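You operate a simulated robot arm through the tools that you are given. There is no shell and no other tool. Be economical: measure what you need, move in short steps, check, and stop when the job is done.

You are at the controls of a simulated robot arm. One attempt, no reset.

JOB
Lay the orange follower on the cheese, turn the stand to TIE, brake it and twist the toggle tight.
Fine: the orange switch frees and holds the stand; leave the other follower. Where these are worked on the way, their far stop is far enough and under half their travel is too little: orange switch.

It is judged by the outcome, as a careful person would: the job done as asked, and still so three seconds after it is handed in. It fails if anything else is knocked over, pushed out of place, dropped, spilled or broken.

ROBOT AND FRAMES
A 7-joint arm with a two-finger parallel gripper, fixed in place. Base frame: the origin is at the foot of the arm, x ahead of it, y to its left, z up; the work surface is at about z = 860. Lengths are in mm, angles in rad, forces in N, time in s.
With the tool pointing down near the work surface it reaches from about 300 to 700 mm from the base axis. Its first joint turns from -1.152 to 1.152 rad. Payload 1.57 kg.
The TCP is the grasp point between the finger pads, 30 mm short of the fingertips. In the tool frame z runs along the fingers and y along their closing line. The gripper opens to 110 mm. The fingers are 24 mm wide and 12 mm thick; the gripper's body (48 by 112 mm) begins 78 mm behind the TCP.
Orientation is told as [roll, pitch, yaw] about the base's x, y, z axes, in that order, counted from this pose: with the fingers straight down and closing along the base's y, the tool's x points along the base's -x, its y along +y and its z along -z.

CONTROLS
- The arm moves only by the tool jog_arm. Its argument "rows" is one flat list of numbers, 7 for each row, row after row: the shift along the base's x, y, z in mm, then the turn, a rotation vector about the base's x, y, z in rad, then the opening in per cent of the stroke, from 0 (shut) to 100 (fully open). In form: [dx, dy, dz, wx, wy, wz, jaw, dx, dy, dz, wx, wy, wz, jaw, ...]. A call has 1 to 8 rows; each row shifts and turns the commanded pose from where the row before left it. Each row takes 0.2 s and may step no farther than 50 mm and 0.15 rad from the row before; otherwise, or with a gripper value out of range, the whole call is refused. A pose out of reach is approached as far as the arm can. The call stops where the force on the tool passes 40 N (or 10 N more than at its start, if that is more) or the arm is blocked; 0.2 s more then pass. Each finger travels about 108 mm/s and halts on what it meets, pressing with about 27 N; the grip force reading is that of the motor and also rises with nothing between the fingers. The clock runs only during rows and for 0.2 s after the last one: add rows that do not move to give the fingers time. The reply holds the time, the measured pose of the TCP, the force on the tool along the base axes, the opening and the grip force, in the units named above and with some noise, with the torque about the TCP (base axes, N m) and any sound that the robot's microphone picked up, and new pictures: "views" is both (left out), scene, wrist or none.
- Cameras (640 x 400 px; columns grow to the right, rows downward): "scene" is fixed at [165.2, -397.8, 1428.7]; the picture's right is [0.80, -0.60, 0.00], its down [-0.30, -0.40, -0.87] and it looks along [0.52, 0.69, -0.50] (base axes); focal length 326 px, centre (320, 200). "wrist" rides on the gripper at [70, 16, -141] in the tool frame; the picture's right is [-0.23, 0.97, 0.00], its down [-0.86, -0.20, -0.48] and it looks along [-0.47, -0.11, 0.88] (tool axes); focal length 222 px, centre (320, 200). There is no depth. A picture from a camera that has moved, and an enlarged one, comes with that camera's place and axes in the base frame and with its lens. The place of the scene camera against the robot may be out by one fixed shift of up to 25 mm in any direction.
- zoom(camera, box): a new picture of the part [left, top, right, bottom] of that camera's present view, enlarged. It takes no simulated time.
- sign_off(): hands the job in; it is judged then, once.

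Work in short steps. Places have to be worked out from the pictures, the camera data and where the tool is seen: move nearer, look again, correct. Check each grasp and each placing, and mend what went wrong. You have 120 turns and 200 pictures in all, those below and enlarged ones among them. Open the gripper and draw the arm clear of the work before you hand the job in, unless the task says otherwise; then end with one line.

The tools are called after "Call:" as name(argument=value, ...) on one line, values as JSON. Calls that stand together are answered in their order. jog_arm: Moves the arm, as the interface text tells. Its arguments: {"type":"object","properties":{"rows":{"type":"array","items":{"type":"number"}},"views":{"type":"string","enum":["both","scene","wrist","none"]}},"required":["rows"]} The other tools are called the same way: zoom (camera, box) takes an enlarged picture of a part of a camera's view; sign_off () hands the job in.

At the start:

```text
time: 0.0
tool_pos: [411.7, 125.6, 1202.5]
tcp_rot: [0.002, 0.0, 0.001]
wrist_force: [-0.7, 0.3, -0.3]
wrist_torque: [0.02, 0.02, 0.0]
opening: 110.1
gripper_force: 0.1
```

scene: 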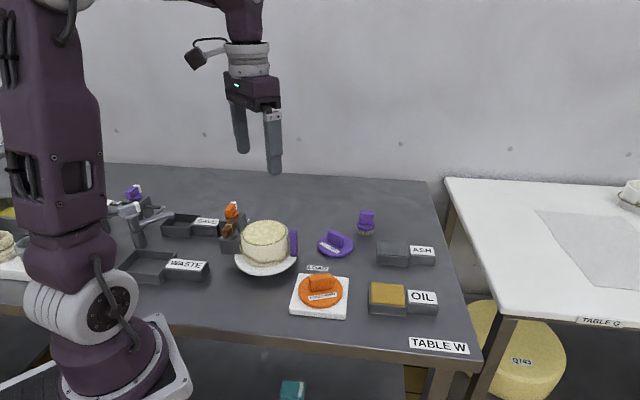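
wrist: 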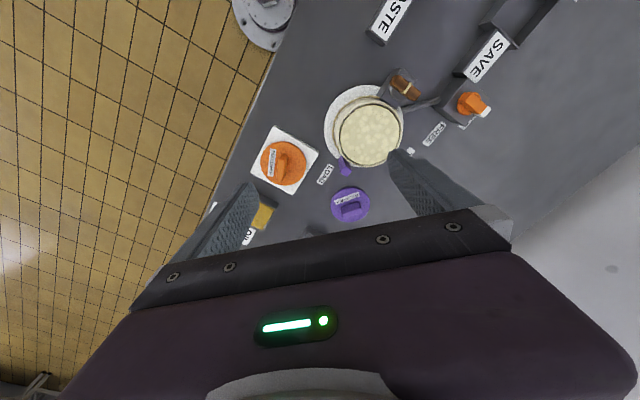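

I begin by looking closely at the work area in both cameras.

Call:
zoom(camera="scene", box=[210, 180, 370, 330])

Call:
zoom(camera="wrist", box=[230, 50, 530, 240])

Call:
zoom(camera="scene", box=[80, 170, 260, 290])

```text
2.67 times, centred on (290, 255) of scene
camera zoom: at [165.2, -397.8, 1428.7], right [0.8, -0.6, 0.0], down [-0.3, -0.4, -0.87], along [0.52, 0.69, -0.5], focal length 870 px, centre (400, 53)
```

zoom: 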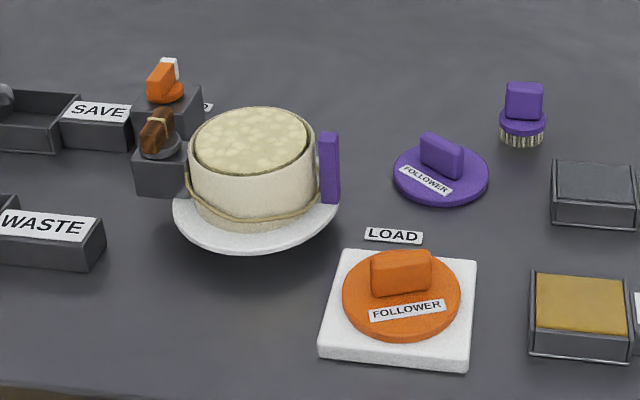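

```text
2.11 times, centred on (380, 145) of wrist
camera zoom: at [341.0, 142.5, 1341.0], right [0.23, 0.97, 0.0], down [0.86, -0.2, 0.48], along [0.47, -0.11, -0.88], focal length 468 px, centre (194, 316)
```

zoom: 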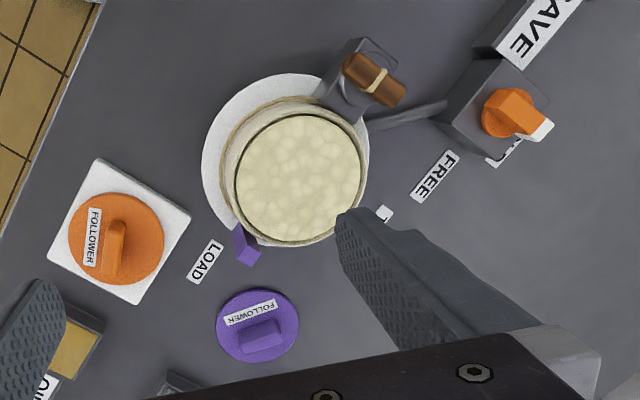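

```text
3.33 times, centred on (170, 230) of scene
camera zoom: at [165.2, -397.8, 1428.7], right [0.8, -0.6, 0.0], down [-0.3, -0.4, -0.87], along [0.52, 0.69, -0.5], focal length 1087 px, centre (820, 100)
```

zoom: 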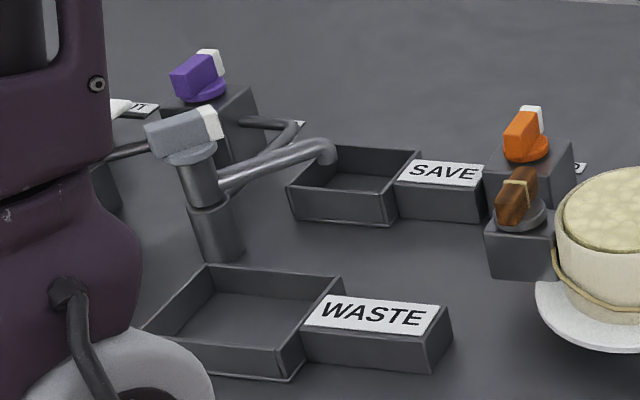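

Rough places: orange follower near (481, 28), cheese near (443, 205) with its top at about z 955, and the orange switch behind the cheese. I move above the follower for a closer look.

Call:
jog_arm(rows=[25, -33, -40, 0, 0, 0, 100, 25, -33, -40, 0, 0, 0, 100, 20, -31, -40, 0, 0, 0, 100, 0, 0, -30, 0, 0, 0, 100, 0, 0, 0, 0, 0, 0, 100])

```text
refused: row 1 steps farther than a row can; nothing moved
```

The step was too long, so I split it up.

Call:
jog_arm(rows=[18, -24, -36, 0, 0, 0, 100, 18, -24, -36, 0, 0, 0, 100, 18, -25, -36, 0, 0, 0, 100, 15, -25, -36, 0, 0, 0, 100, 0, 0, 0, 0, 0, 0, 100])

```text
time: 1.2
tool_pos: [481.6, 26.4, 1058.7]
tcp_rot: [0.0, 0.001, 0.0]
wrist_force: [0.1, 0.2, 0.0]
wrist_torque: [-0.01, 0.02, 0.02]
opening: 110.2
gripper_force: 0.0
camera wrist: at [411.7, 43.8, 1198.1], right [0.23, 0.97, 0.0], down [0.86, -0.2, 0.48], along [0.47, -0.11, -0.88], focal length 222 px, centre (320, 200)
```

scene: 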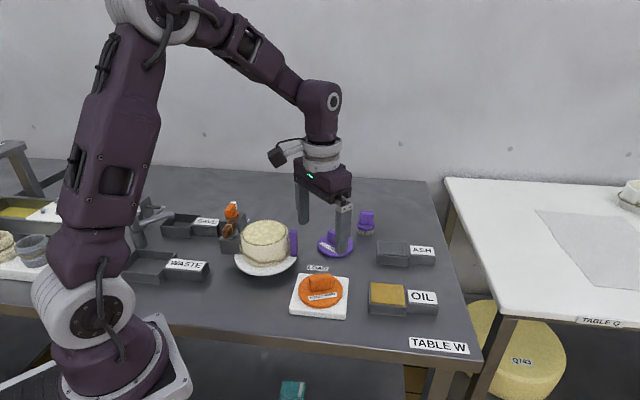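
wrist: 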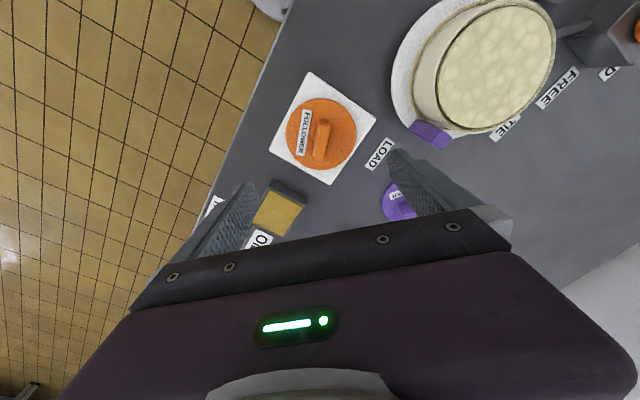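

The follower tab is visible, along with the TIE and LOAD labels. I zoom in to get the tab's orientation.

Call:
zoom(camera="wrist", box=[260, 60, 390, 200])

Call:
zoom(camera="wrist", box=[380, 0, 640, 160])

```text
2.86 times, centred on (325, 130) of wrist
camera zoom: at [411.7, 43.8, 1198.1], right [0.23, 0.97, 0.0], down [0.86, -0.2, 0.48], along [0.47, -0.11, -0.88], focal length 635 px, centre (306, 400)
```

zoom: 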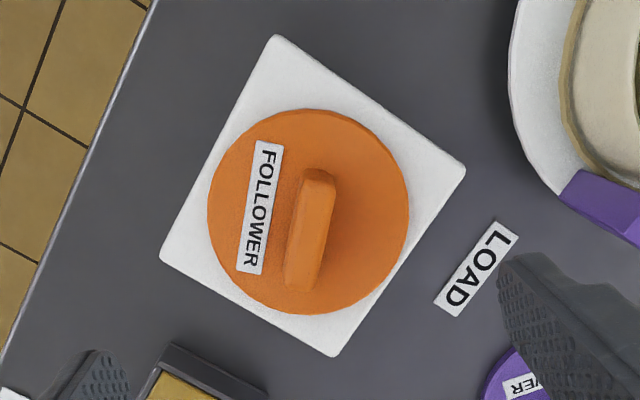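

```text
2.46 times, centred on (510, 80) of wrist
camera zoom: at [411.7, 43.8, 1198.1], right [0.23, 0.97, 0.0], down [0.86, -0.2, 0.48], along [0.47, -0.11, -0.88], focal length 547 px, centre (-148, 495)
```

zoom: 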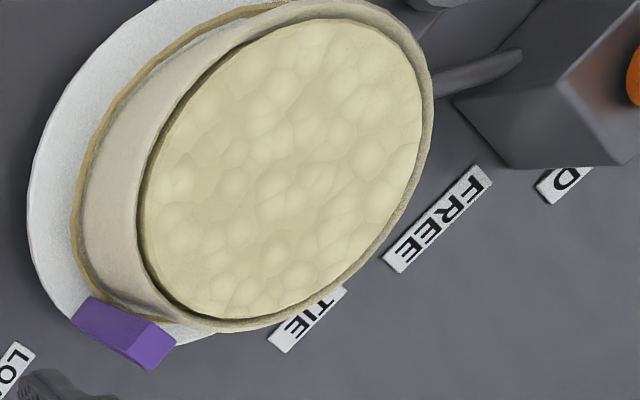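

The follower's tab is centred near (480, 30), with its long axis about -22° from x. I yaw the tool by -0.38 rad, half-close the jaws and drop partway.

Call:
jog_arm(rows=[0, 2, -25, 0, 0, -0.13, 80, -1, 2, -25, 0, 0, -0.13, 60, -1, 0, -25, 0, 0, -0.12, 55, 0, 0, 0, 0, 0, 0, 55])

```text
time: 2.2
tool_pos: [479.2, 31.9, 981.9]
tcp_rot: [0.0, 0.002, -0.382]
wrist_force: [0.5, 0.6, -0.6]
wrist_torque: [0.02, 0.03, -0.02]
opening: 60.8
gripper_force: 0.0
camera wrist: at [419.9, 73.8, 1121.4], right [0.57, 0.82, 0.0], down [0.72, -0.5, 0.48], along [0.39, -0.27, -0.88], focal length 222 px, centre (320, 200)
```

scene: 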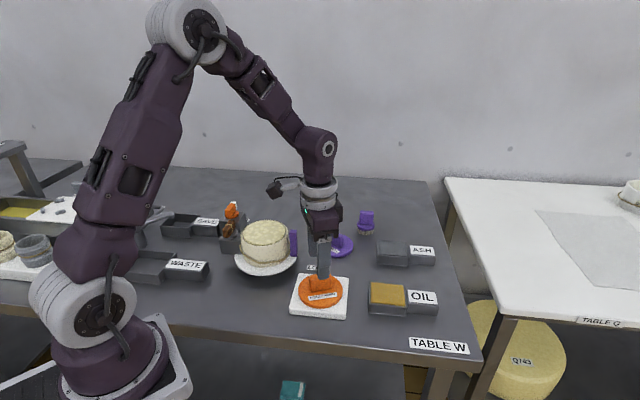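
wrist: 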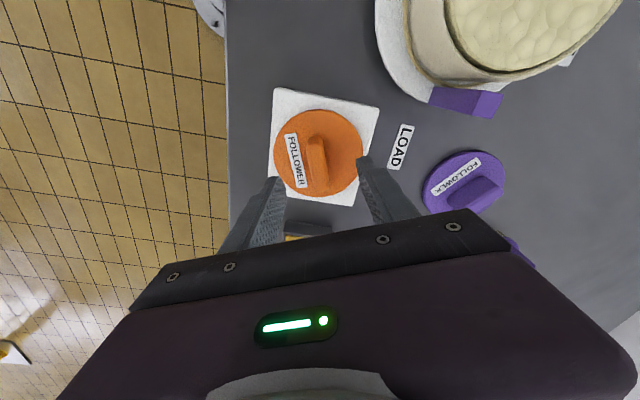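

Call:
zoom(camera="wrist", box=[250, 80, 410, 230])

```text
2.67 times, centred on (330, 155) of wrist
camera zoom: at [419.9, 73.8, 1121.4], right [0.57, 0.82, 0.0], down [0.72, -0.5, 0.48], along [0.39, -0.27, -0.88], focal length 592 px, centre (293, 320)
```

zoom: 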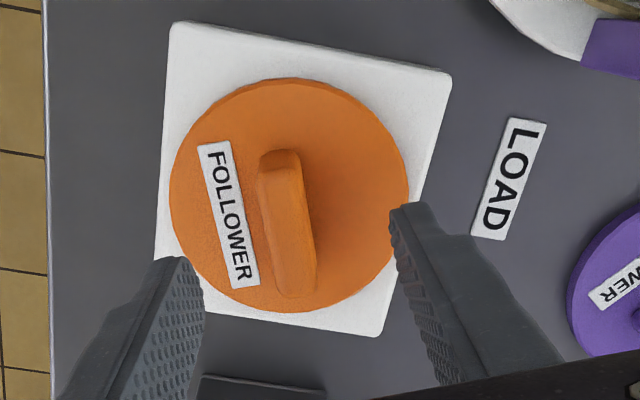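

The tab centre is at (480, 31.5) and its axis is about -25°. I descend to z≈918 with a slight extra yaw and watch the force.

Call:
jog_arm(rows=[0, 0, -25, 0, 0, -0.05, 55, 0, 0, -22, 0, 0, 0, 55, 0, 0, -12, 0, 0, 0, 55, 0, 0, -5, 0, 0, 0, 55, 0, 0, 0, 0, 0, 0, 55])

Call:
zoom(camera="scene", box=[270, 220, 380, 330])

```text
time: 3.4
tool_pos: [478.7, 29.3, 919.4]
tcp_rot: [0.0, -0.001, -0.429]
wrist_force: [-5.2, -3.0, 35.2]
wrist_torque: [-0.17, 0.29, -0.01]
opening: 60.5
gripper_force: 0.0
camera wrist: at [422.3, 74.4, 1059.5], right [0.61, 0.79, 0.0], down [0.69, -0.54, 0.48], along [0.38, -0.29, -0.88], focal length 222 px, centre (320, 200)
```

scene: 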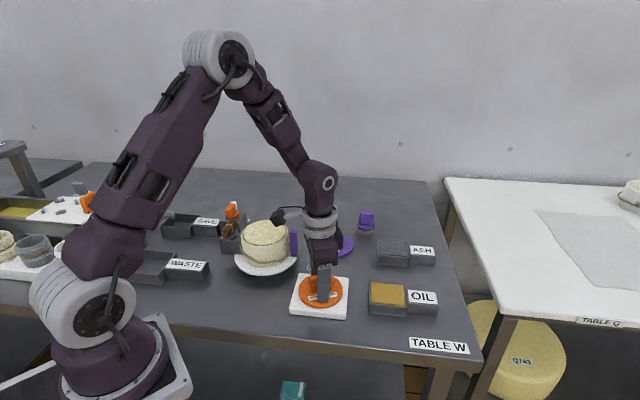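
wrist: 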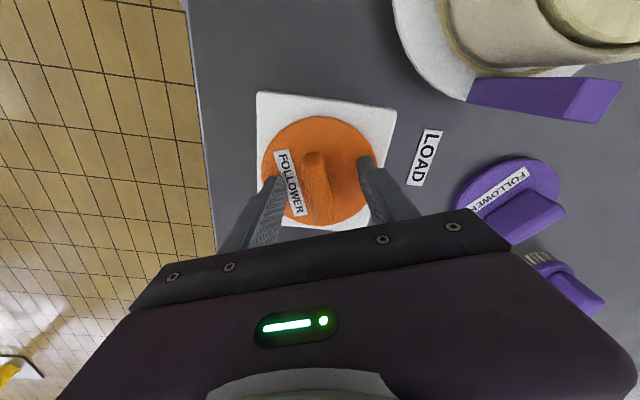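

```text
3.64 times, centred on (325, 275) of scene
camera zoom: at [164.6, -397.9, 1428.7], right [0.8, -0.6, 0.0], down [-0.3, -0.4, -0.87], along [0.52, 0.69, -0.5], focal length 1186 px, centre (302, -73)
```

zoom: 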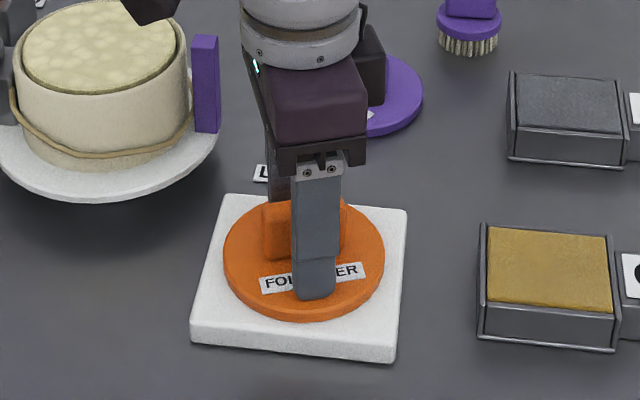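

Touch: the fingertips rest on the disc with the TCP at 919.4, so the disc top is at about 889. I lift 4 mm and close.

Call:
jog_arm(rows=[0, 0, 4, 0, 0, 0, 55, 0, 0, 0, 0, 0, 0, 35, 0, 0, 0, 0, 0, 0, 10, 0, 0, 0, 0, 0, 0, 0, 0, 0, 0, 0, 0, 0, 0], views="wrist")

```text
time: 4.6
tool_pos: [480.0, 30.1, 922.7]
tcp_rot: [0.002, 0.0, -0.43]
wrist_force: [-0.7, 0.0, 0.2]
wrist_torque: [0.01, -0.02, 0.01]
opening: 15.7
gripper_force: 27.3
camera wrist: at [422.5, 74.8, 1062.3], right [0.61, 0.79, 0.0], down [0.69, -0.54, 0.48], along [0.38, -0.29, -0.88], focal length 222 px, centre (320, 200)
```

wrist: 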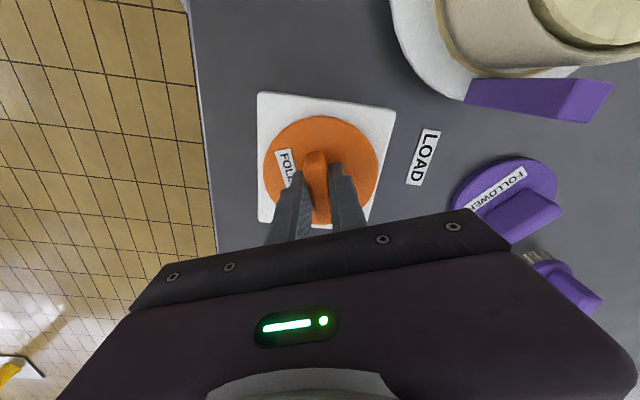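

Gripped, with 15.7 mm between the fingers. I lift straight up.

Call:
jog_arm(rows=[0, 0, 15, 0, 0, 0, 0, 0, 0, 30, 0, 0, 0, 0, 0, 0, 40, 0, 0, 0, 0, 0, 0, 40, 0, 0, 0, 0, 0, 0, 0, 0, 0, 0, 0])

Call:
zoom(camera="wrist", box=[230, 80, 410, 250])

```text
time: 5.8
tool_pos: [475.9, 33.5, 1047.7]
tcp_rot: [0.0, 0.001, -0.43]
wrist_force: [0.5, -0.1, -1.0]
wrist_torque: [0.03, 0.01, -0.05]
opening: 15.8
gripper_force: 27.2
camera wrist: at [418.7, 77.3, 1188.1], right [0.61, 0.79, 0.0], down [0.69, -0.54, 0.48], along [0.38, -0.29, -0.88], focal length 222 px, centre (320, 200)
```

scene: 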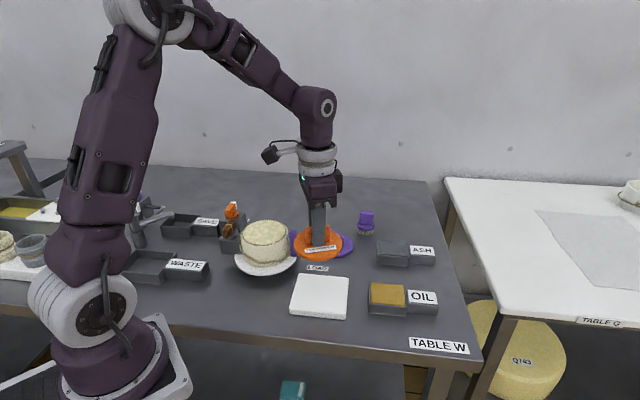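
wrist: 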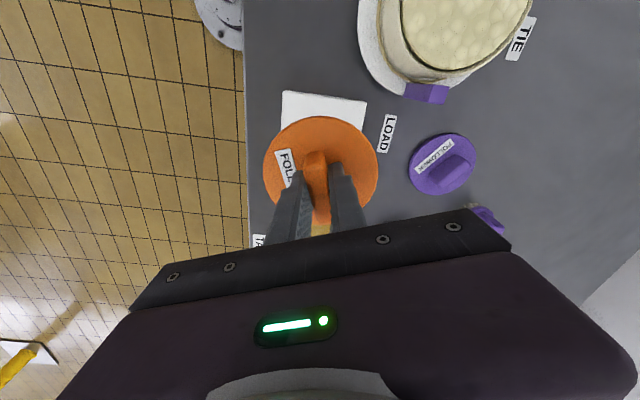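

```text
2.35 times, centred on (320, 165) of wrist
camera zoom: at [418.7, 77.3, 1188.1], right [0.61, 0.79, 0.0], down [0.69, -0.54, 0.48], along [0.38, -0.29, -0.88], focal length 523 px, centre (320, 282)
```

zoom: 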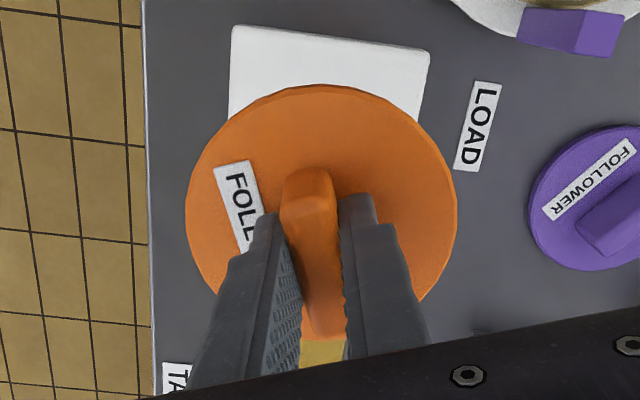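

The disc centre sits at the TCP to within about 1.5 mm. I shift sideways so the wrist camera looks down on the cheese past the held disc, to pin down the hoop centre.

Call:
jog_arm(rows=[13, 39, 0, 0, 0, 0, 0, 13, 39, 0, 0, 0, 0, 0, 13, 39, 0, 0, 0, 0, 0, 0, 0, 0, 0, 0, 0, 0, 0, 0, 0, 0, 0, 0, 0])

Call:
zoom(camera="wrist", box=[210, 0, 450, 150])

Call:
zoom(camera="scene", box=[205, 180, 365, 290])

```text
time: 7.0
tool_pos: [513.2, 151.7, 1048.7]
tcp_rot: [-0.002, 0.001, -0.431]
wrist_force: [-0.1, 1.0, -0.6]
wrist_torque: [-0.01, 0.0, -0.02]
opening: 15.7
gripper_force: 26.4
camera wrist: at [456.8, 195.4, 1189.1], right [0.61, 0.79, 0.0], down [0.69, -0.54, 0.48], along [0.38, -0.29, -0.88], focal length 222 px, centre (320, 200)
```

scene: 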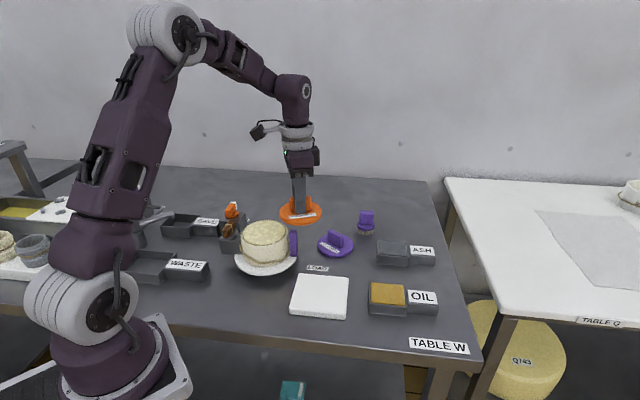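
wrist: 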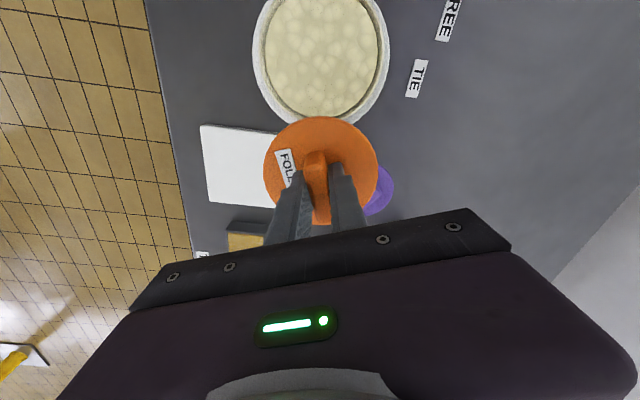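

```text
2.67 times, centred on (330, 75) of wrist
camera zoom: at [456.8, 195.4, 1189.1], right [0.61, 0.79, 0.0], down [0.69, -0.54, 0.48], along [0.38, -0.29, -0.88], focal length 592 px, centre (293, 533)
```

zoom: 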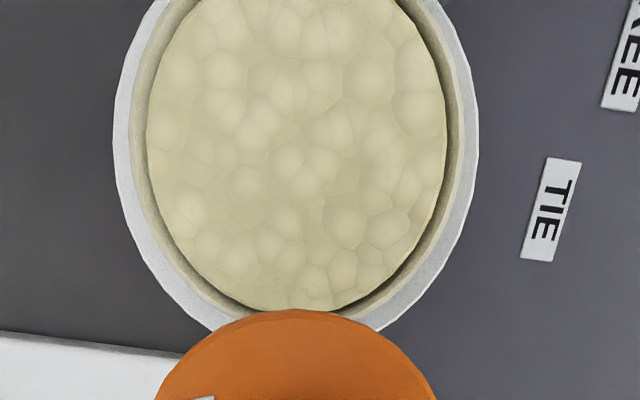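

```text
3.64 times, centred on (285, 235) of scene
camera zoom: at [165.3, -397.8, 1428.7], right [0.8, -0.6, 0.0], down [-0.3, -0.4, -0.87], along [0.52, 0.69, -0.5], focal length 1186 px, centre (447, 73)
```

zoom: 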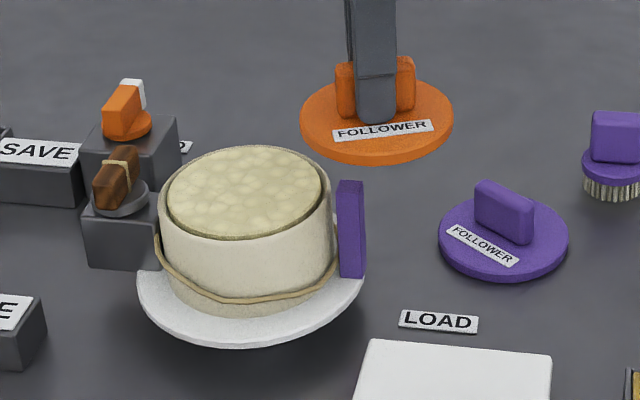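

The hoop centre works out at (444.5, 208) and barely depends on height. The inner radius is about 50 against the disc's 47.7. I move the disc over it at the present height.

Call:
jog_arm(rows=[-35, 28, 0, 0, 0, 0, 0, -33.7, 28.3, 0, 0, 0, 0, 0, 0, 0, 0, 0, 0, 0, 0, 0, 0, -20, 0, 0, 0, 0, 0, 0, 0, 0, 0, 0, 0, 0, 0, 0, 0, 0, 0, 0])

Call:
zoom(camera="scene", box=[205, 160, 365, 290])

Call:
zoom(camera="wrist", box=[230, 60, 430, 220])

```text
time: 8.4
tool_pos: [448.2, 203.7, 1028.6]
tcp_rot: [0.0, 0.002, -0.43]
wrist_force: [-0.8, -0.7, -0.6]
wrist_torque: [-0.01, 0.03, 0.01]
opening: 15.6
gripper_force: 26.9
camera wrist: at [391.8, 247.4, 1168.3], right [0.61, 0.79, 0.0], down [0.69, -0.54, 0.48], along [0.38, -0.29, -0.88], focal length 222 px, centre (320, 200)
```

scene: 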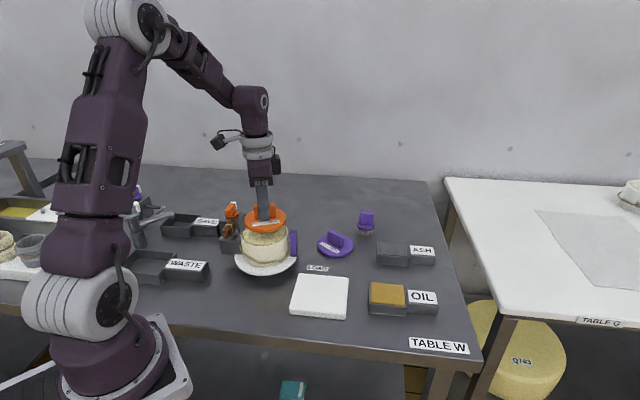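
wrist: 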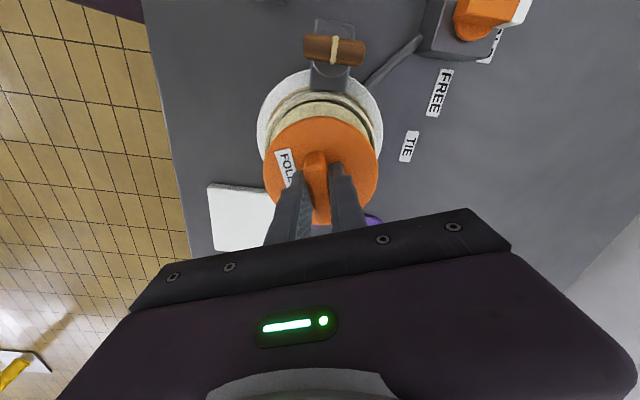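

```text
3.08 times, centred on (285, 225) of scene
camera zoom: at [165.3, -397.8, 1428.7], right [0.8, -0.6, 0.0], down [-0.3, -0.4, -0.87], along [0.52, 0.69, -0.5], focal length 1003 px, centre (428, 123)
```

zoom: 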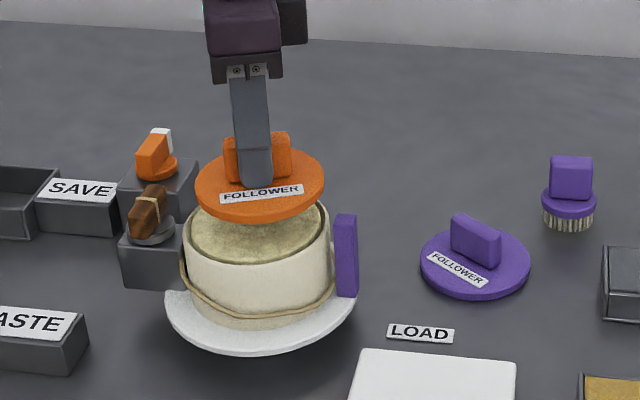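

```text
2.50 times, centred on (330, 140) of wrist
camera zoom: at [391.8, 247.4, 1168.3], right [0.61, 0.79, 0.0], down [0.69, -0.54, 0.48], along [0.38, -0.29, -0.88], focal length 555 px, centre (295, 350)
```

zoom: 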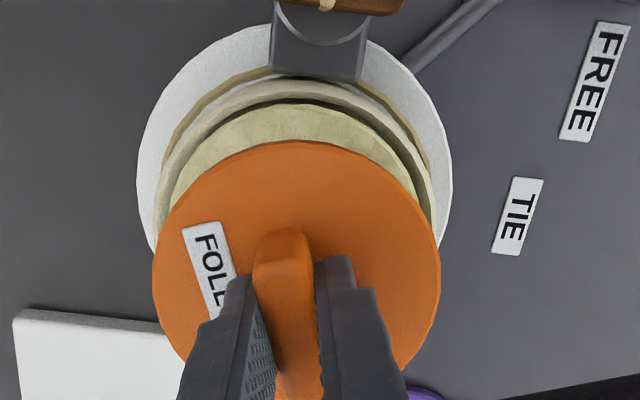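

Lateral alignment is good, but measured position (448.2, 203.7) is short of the target of about (445, 208.3). I nudge it, come down some, and read again.

Call:
jog_arm(rows=[-3.2, 4.5, -8, 0, 0, 0, 0, 0, 0, 0, 0, 0, 0, 0, 0, 0, 0, 0, 0, 0, 0])

Call:
zoom(camera="scene", box=[205, 180, 325, 290])

Call:
zoom(camera="wrist", box=[230, 60, 430, 220])

```text
time: 9.2
tool_pos: [446.3, 206.9, 1019.0]
tcp_rot: [0.0, 0.0, -0.43]
wrist_force: [0.0, 0.4, -0.2]
wrist_torque: [0.02, 0.0, -0.01]
opening: 15.7
gripper_force: 26.4
camera wrist: at [388.9, 252.2, 1159.8], right [0.61, 0.79, 0.0], down [0.69, -0.54, 0.48], along [0.38, -0.29, -0.88], focal length 222 px, centre (320, 200)
```

scene: 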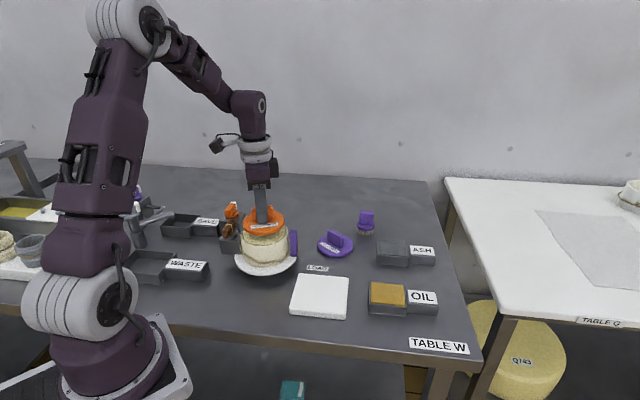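
wrist: 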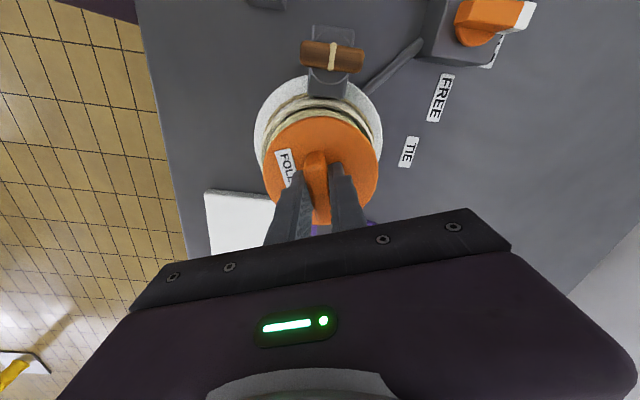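

```text
3.64 times, centred on (265, 235) of scene
camera zoom: at [165.3, -397.8, 1428.7], right [0.8, -0.6, 0.0], down [-0.3, -0.4, -0.87], along [0.52, 0.69, -0.5], focal length 1186 px, centre (520, 73)
```

zoom: 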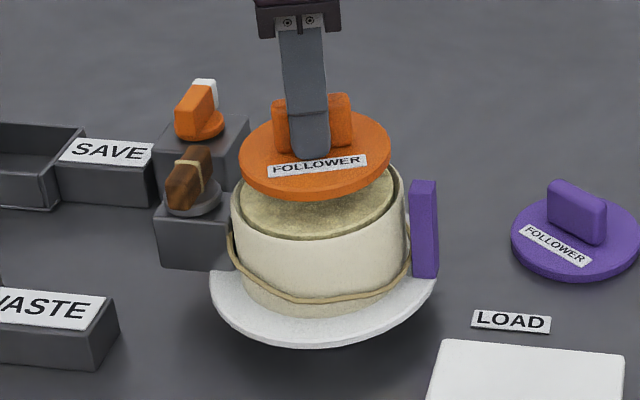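

```text
2.50 times, centred on (330, 140) of wrist
camera zoom: at [388.9, 252.2, 1159.8], right [0.61, 0.79, 0.0], down [0.69, -0.54, 0.48], along [0.38, -0.29, -0.88], focal length 555 px, centre (295, 350)
```

zoom: 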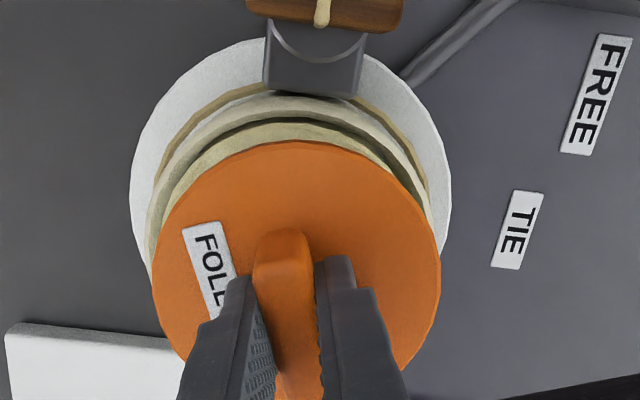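

Both views agree: the hoop centre is about 2.3 mm toward -x of the disc. I correct by (-2.3, -0.5) and go down gently until contact.

Call:
jog_arm(rows=[-2.3, -0.5, -6, 0, 0, 0, 0, 0, 0, -6, 0, 0, 0, 0, 0, 0, 0, 0, 0, 0, 0])

Call:
zoom(camera="scene", box=[205, 180, 325, 290])

Call:
zoom(camera="wrist", box=[230, 60, 430, 220])

```text
time: 10.0
tool_pos: [443.0, 206.9, 1006.2]
tcp_rot: [-0.001, 0.0, -0.43]
wrist_force: [-0.3, 0.5, -1.5]
wrist_torque: [-0.03, 0.02, 0.02]
opening: 16.0
gripper_force: 26.9
camera wrist: at [386.3, 251.7, 1146.3], right [0.61, 0.79, 0.0], down [0.69, -0.54, 0.48], along [0.38, -0.29, -0.88], focal length 222 px, centre (320, 200)
```

scene: 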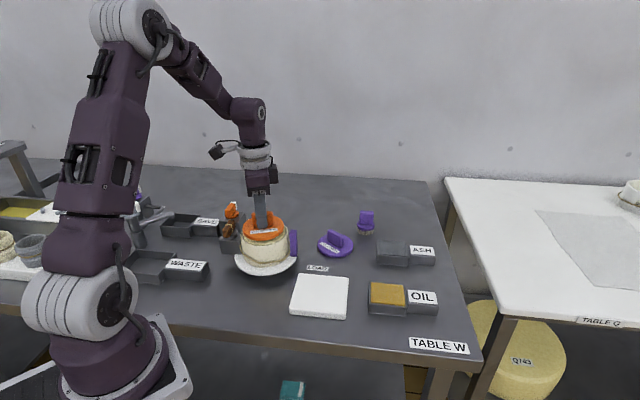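
wrist: 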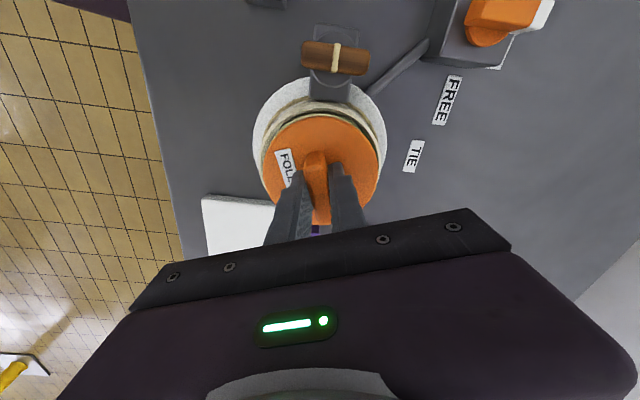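

```text
3.64 times, centred on (265, 235) of scene
camera zoom: at [165.3, -397.8, 1428.7], right [0.8, -0.6, 0.0], down [-0.3, -0.4, -0.87], along [0.52, 0.69, -0.5], focal length 1186 px, centre (520, 73)
```

zoom: 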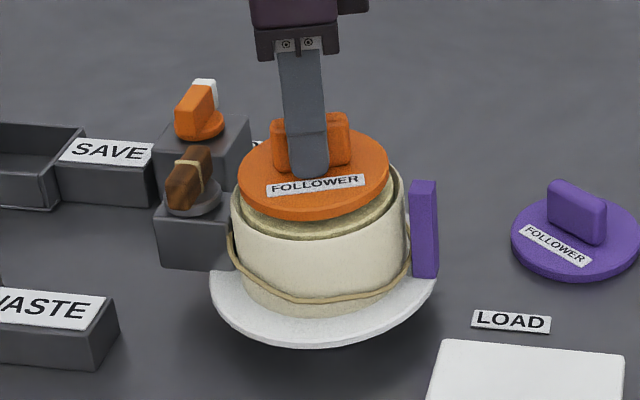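

```text
2.50 times, centred on (330, 140) of wrist
camera zoom: at [386.3, 251.7, 1146.3], right [0.61, 0.79, 0.0], down [0.69, -0.54, 0.48], along [0.38, -0.29, -0.88], focal length 555 px, centre (295, 350)
```

zoom: 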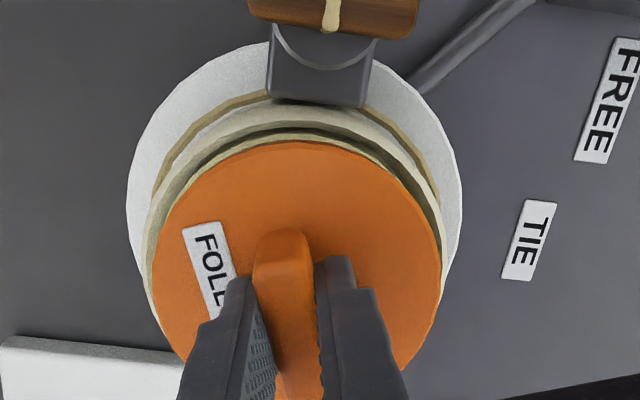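

Nearly concentric in both views. I make a last 0.6 mm tweak and lower until contact.

Call:
jog_arm(rows=[0.6, -0.5, -4, 0, 0, 0, 0, 0, 0, -3, 0, 0, 0, 0, 0, 0, -3, 0, 0, 0, 0, 0, 0, -2, 0, 0, 0, 0, 0, 0, 0, 0, 0, 0, 0])

Call:
zoom(camera="scene", box=[205, 180, 325, 290])

Call:
zoom(camera="wrist", box=[230, 60, 430, 220])

```text
time: 11.1
tool_pos: [443.7, 208.4, 996.7]
tcp_rot: [0.004, -0.003, -0.43]
wrist_force: [-3.4, -2.0, 11.7]
wrist_torque: [-0.2, 0.29, -0.01]
opening: 15.8
gripper_force: 27.9
stopped in row 5: the force on the tool passed its limit at 43 N (the readings are from after the stop); the commanded pose is now the measured one
camera wrist: at [386.7, 252.1, 1136.7], right [0.61, 0.79, 0.0], down [0.69, -0.54, 0.48], along [0.38, -0.29, -0.88], focal length 222 px, centre (320, 200)
```

scene: 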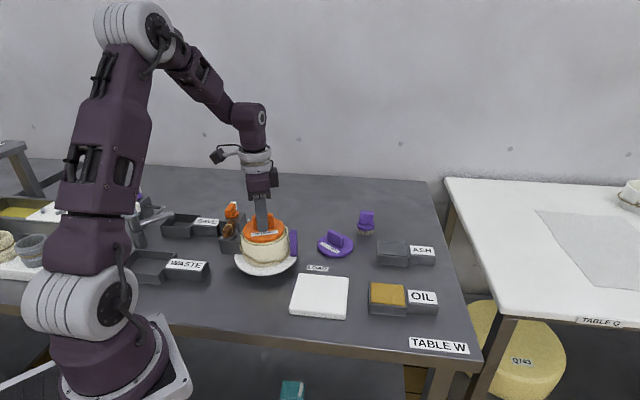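
wrist: 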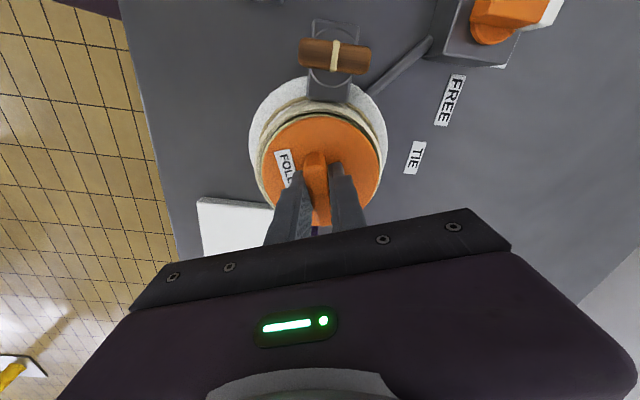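

```text
3.64 times, centred on (265, 235) of scene
camera zoom: at [165.0, -398.0, 1428.7], right [0.8, -0.6, 0.0], down [-0.3, -0.4, -0.87], along [0.52, 0.69, -0.5], focal length 1186 px, centre (520, 73)
```

zoom: 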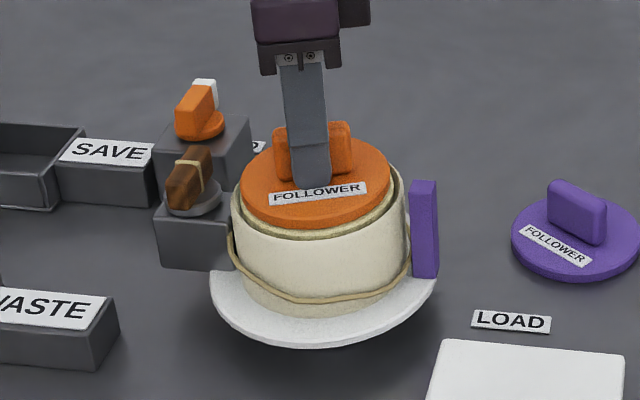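

```text
2.50 times, centred on (330, 140) of wrist
camera zoom: at [386.7, 252.1, 1136.7], right [0.61, 0.79, 0.0], down [0.69, -0.54, 0.48], along [0.38, -0.29, -0.88], focal length 555 px, centre (295, 350)
```

zoom: 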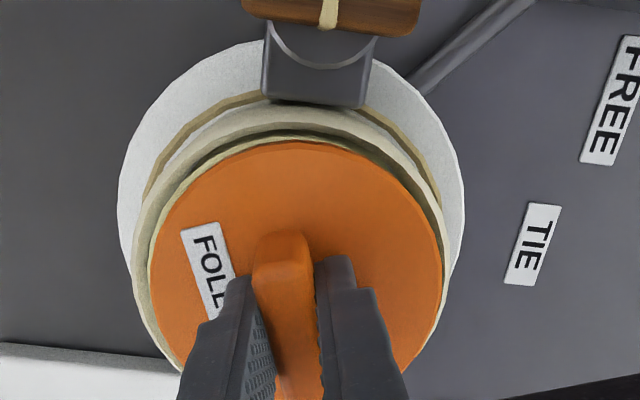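

Contact was made. I zoom tighter to see whether the disc sits on the cheese or on the hoop rim.

Call:
zoom(camera="scene", box=[235, 205, 300, 260])

Call:
zoom(camera="wrist", box=[240, 85, 400, 205])

```text
7.27 times, centred on (268, 232) of scene
camera zoom: at [165.0, -398.0, 1428.7], right [0.8, -0.6, 0.0], down [-0.3, -0.4, -0.87], along [0.52, 0.69, -0.5], focal length 2372 px, centre (702, -36)
```

zoom: 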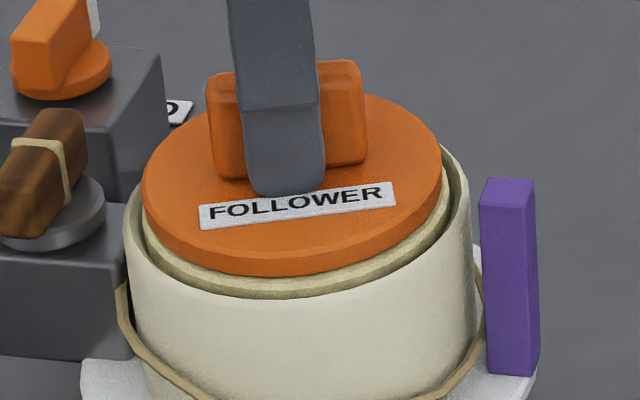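

```text
3.33 times, centred on (320, 145) of wrist
camera zoom: at [386.7, 252.1, 1136.7], right [0.61, 0.79, 0.0], down [0.69, -0.54, 0.48], along [0.38, -0.29, -0.88], focal length 740 px, centre (320, 383)
```

zoom: 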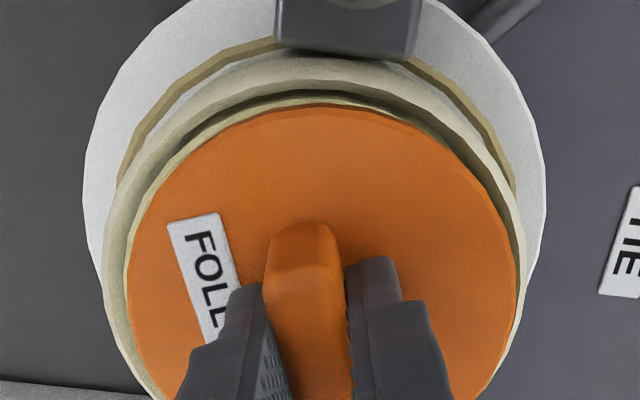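

The disc is on the cheese inside the hoop, about 2 mm off centre. I lift 3 mm, shift it, set it down again and check before releasing.

Call:
jog_arm(rows=[0, 0, 3, 0, 0, 0, 0, 1.2, -2, 0, 0, 0, 0, 0, 0, 0, 0, 0, 0, 0, 0, 0, 0, -2.5, 0, 0, 0, 0, 0, 0, 0, 0, 0, 0, 0], views="none")

Call:
zoom(camera="scene", box=[235, 205, 300, 260])

Call:
zoom(camera="wrist", box=[240, 85, 400, 205])

```text
time: 12.3
tool_pos: [444.3, 206.4, 997.2]
tcp_rot: [0.003, -0.003, -0.429]
wrist_force: [-0.1, -1.5, 10.8]
wrist_torque: [-0.37, 0.21, 0.0]
opening: 15.8
gripper_force: 27.1
```

```text
7.27 times, centred on (268, 232) of scene
camera zoom: at [165.1, -397.9, 1428.7], right [0.8, -0.6, 0.0], down [-0.3, -0.4, -0.87], along [0.52, 0.69, -0.5], focal length 2372 px, centre (702, -36)
```

zoom: 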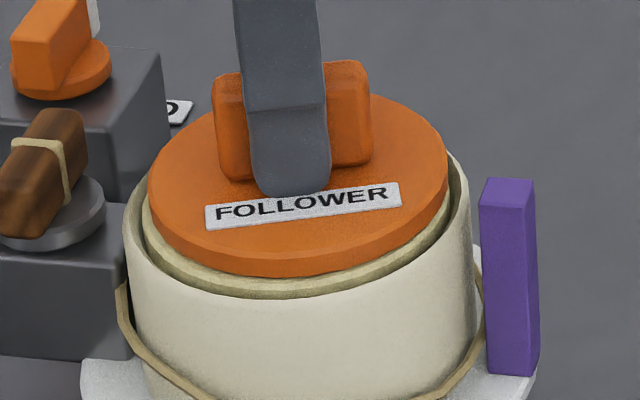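

```text
3.33 times, centred on (320, 145) of wrist
camera zoom: at [388.0, 250.7, 1136.7], right [0.61, 0.79, 0.0], down [0.69, -0.54, 0.48], along [0.38, -0.29, -0.88], focal length 740 px, centre (320, 383)
```

zoom: 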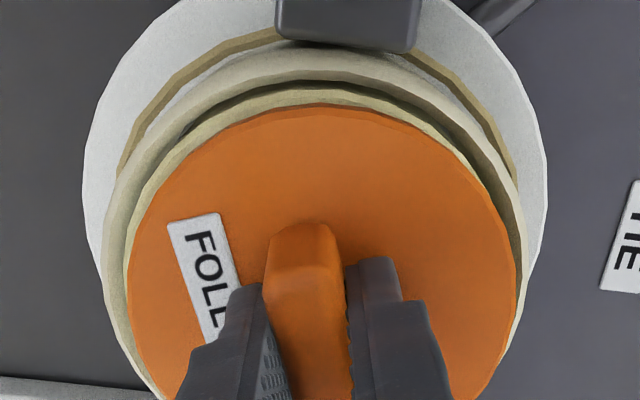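

Well centred now. I release gently and lift away, then look.

Call:
jog_arm(rows=[0, 0, 0, 0, 0, 0, 20, 0, 0, 0, 0, 0, 0, 35, 0, 0, 30, 0, 0, 0, 35, 0, 0, 40, 0, 0, 0, 35, 0, 0, 40, 0, 0, 0, 35, -30, 20, 20, 0, 0, 0, 35, 0, 0, 0, 0, 0, 0, 35])

Call:
zoom(camera="scene", box=[205, 180, 325, 290])

Call:
zoom(camera="wrist", box=[220, 40, 540, 240])

```text
time: 13.9
tool_pos: [414.1, 223.2, 1128.5]
tcp_rot: [0.003, -0.004, -0.432]
wrist_force: [0.2, -0.4, 0.1]
wrist_torque: [0.04, -0.03, -0.03]
opening: 38.7
gripper_force: 0.0
camera wrist: at [357.6, 268.2, 1268.3], right [0.61, 0.79, 0.0], down [0.69, -0.54, 0.48], along [0.38, -0.29, -0.88], focal length 222 px, centre (320, 200)
```

scene: 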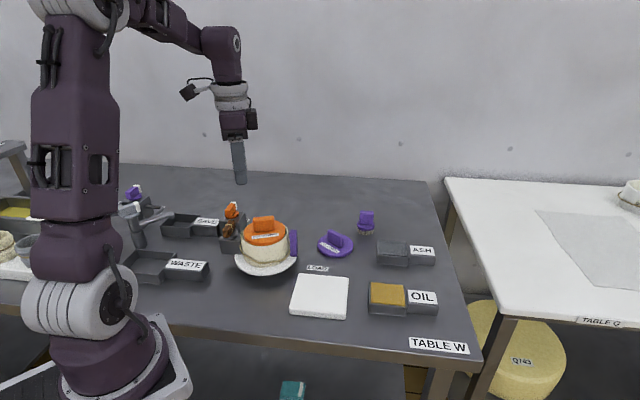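
wrist: 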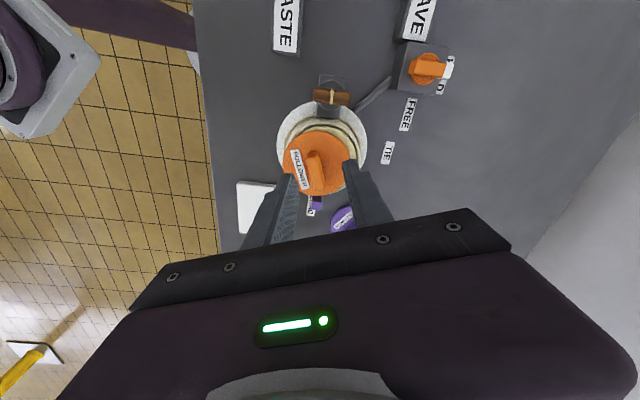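

```text
3.64 times, centred on (265, 235) of scene
camera zoom: at [165.2, -397.8, 1428.7], right [0.8, -0.6, 0.0], down [-0.3, -0.4, -0.87], along [0.52, 0.69, -0.5], focal length 1186 px, centre (520, 73)
```

zoom: 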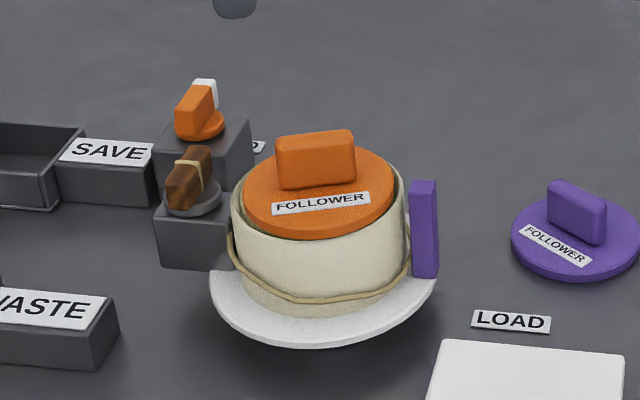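

```text
2.00 times, centred on (380, 140) of wrist
camera zoom: at [357.6, 268.2, 1268.3], right [0.61, 0.79, 0.0], down [0.69, -0.54, 0.48], along [0.38, -0.29, -0.88], focal length 444 px, centre (200, 320)
```

zoom: 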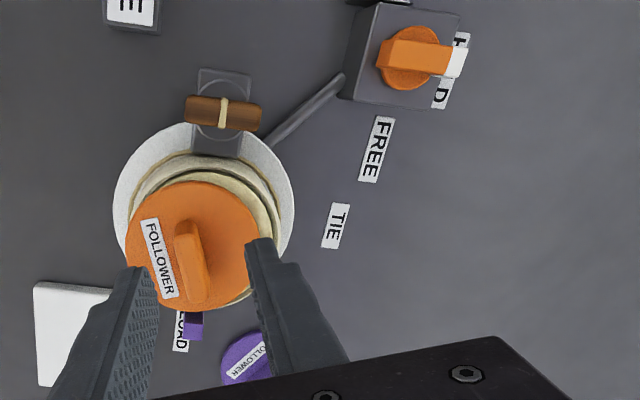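

The follower lies inside the hoop. Next is the switch, around (438, 392), pointing to HOLD (~46°) with FREE at about -35°. I move above it and yaw so the jaws straddle its bar.

Call:
jog_arm(rows=[4, 24, 0, 0, 0, 0.15, 50, 4, 24, 0, 0, 0, 0.15, 50, 3, 24, -10, 0, 0, 0.15, 50, 3, 24, -10, 0, 0, 0.15, 50, 3, 24, -10, 0, 0, 0.15, 50, 3, 24, -10, 0, 0, 0.15, 50, 3, 24, -10, 0, 0, 0.15, 50, 0, 0, 0, 0, 0, 0.15, 50])

Call:
zoom(camera="wrist", box=[200, 40, 440, 220])

```text
time: 15.7
tool_pos: [440.1, 393.6, 1076.1]
tcp_rot: [0.003, -0.005, 0.772]
wrist_force: [0.1, -0.3, -0.1]
wrist_torque: [-0.04, 0.02, 0.0]
opening: 55.1
gripper_force: 0.1
camera wrist: at [378.0, 355.7, 1215.6], right [-0.52, 0.86, 0.0], down [0.75, 0.45, 0.48], along [0.41, 0.25, -0.88], focal length 222 px, centre (320, 200)
```

scene: 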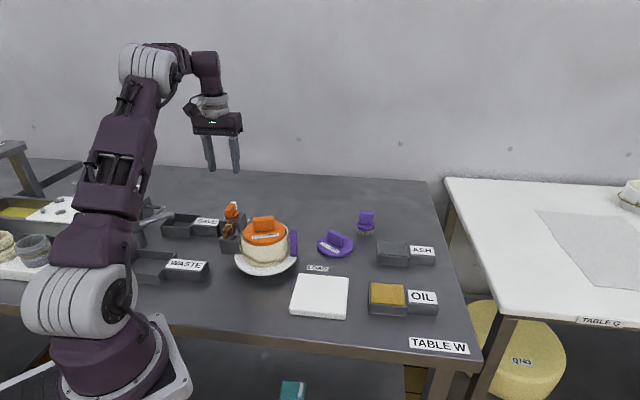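
wrist: 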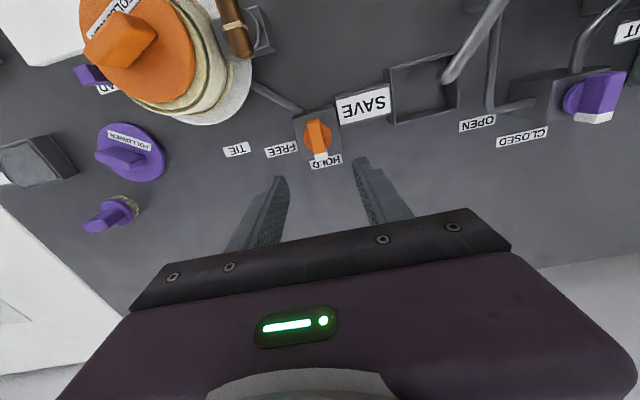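

```text
2.22 times, centred on (320, 130) of wrist
camera zoom: at [378.0, 355.7, 1215.6], right [-0.52, 0.86, 0.0], down [0.75, 0.45, 0.48], along [0.41, 0.25, -0.88], focal length 494 px, centre (320, 356)
```

zoom: 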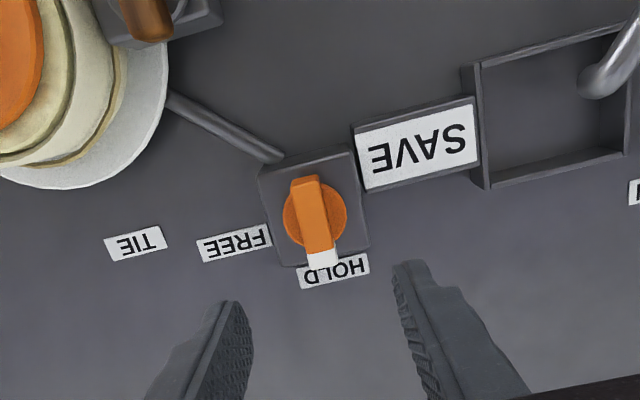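

The switch axis is near (435.5, 388) with its bar at 45°. I centre on it and lower to z≈1000 for another look.

Call:
jog_arm(rows=[-2.5, -3, -35, 0, 0, 0.01, 45, -2.5, -3, -35, 0, 0, 0, 40, 0, 0, 0, 0, 0, 0, 40])

Call:
zoom(camera="wrist", box=[220, 80, 420, 230])

Call:
zoom(camera="scene", box=[185, 150, 285, 260])

```text
time: 16.5
tool_pos: [435.0, 386.7, 1006.8]
tcp_rot: [0.004, -0.003, 0.78]
wrist_force: [0.5, 0.4, 0.5]
wrist_torque: [0.02, 0.01, 0.03]
opening: 43.8
gripper_force: 0.1
camera wrist: at [373.3, 348.5, 1146.6], right [-0.52, 0.85, 0.0], down [0.75, 0.46, 0.48], along [0.41, 0.25, -0.88], focal length 222 px, centre (320, 200)
```

scene: 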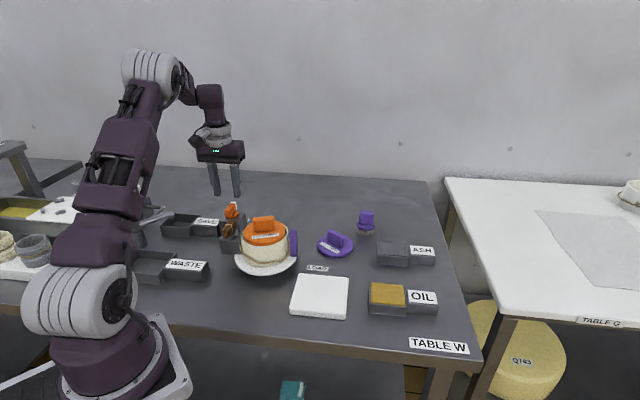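
wrist: 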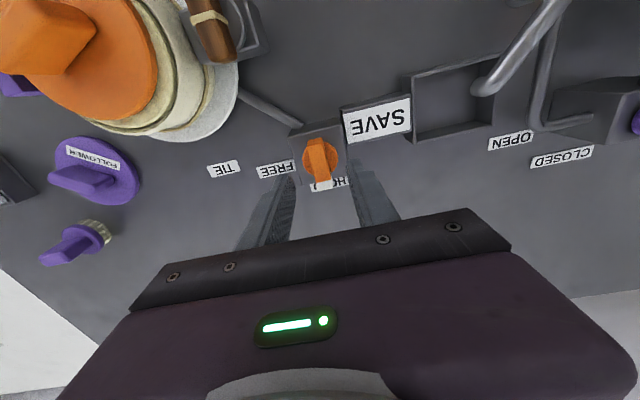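

```text
2.67 times, centred on (320, 155) of wrist
camera zoom: at [373.3, 348.5, 1146.6], right [-0.52, 0.85, 0.0], down [0.75, 0.46, 0.48], along [0.41, 0.25, -0.88], focal length 592 px, centre (320, 320)
```

zoom: 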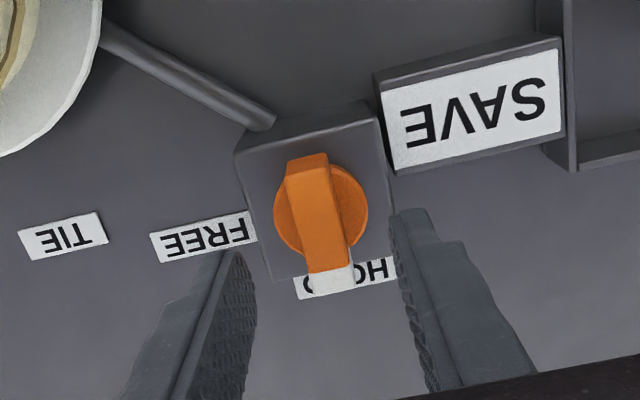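

```text
3.64 times, centred on (235, 205) of scene
camera zoom: at [165.2, -397.8, 1428.7], right [0.8, -0.6, 0.0], down [-0.3, -0.4, -0.87], along [0.52, 0.69, -0.5], focal length 1186 px, centre (629, 182)
```

zoom: 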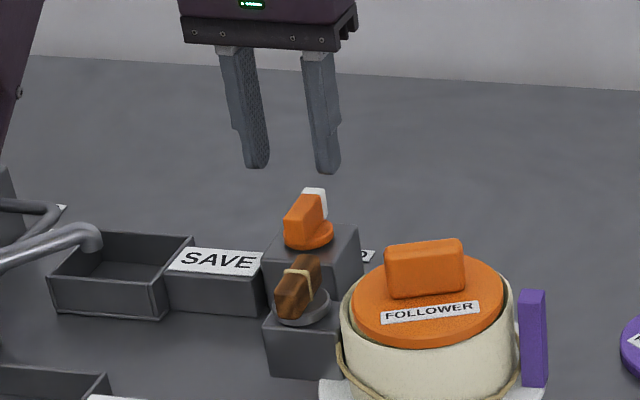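

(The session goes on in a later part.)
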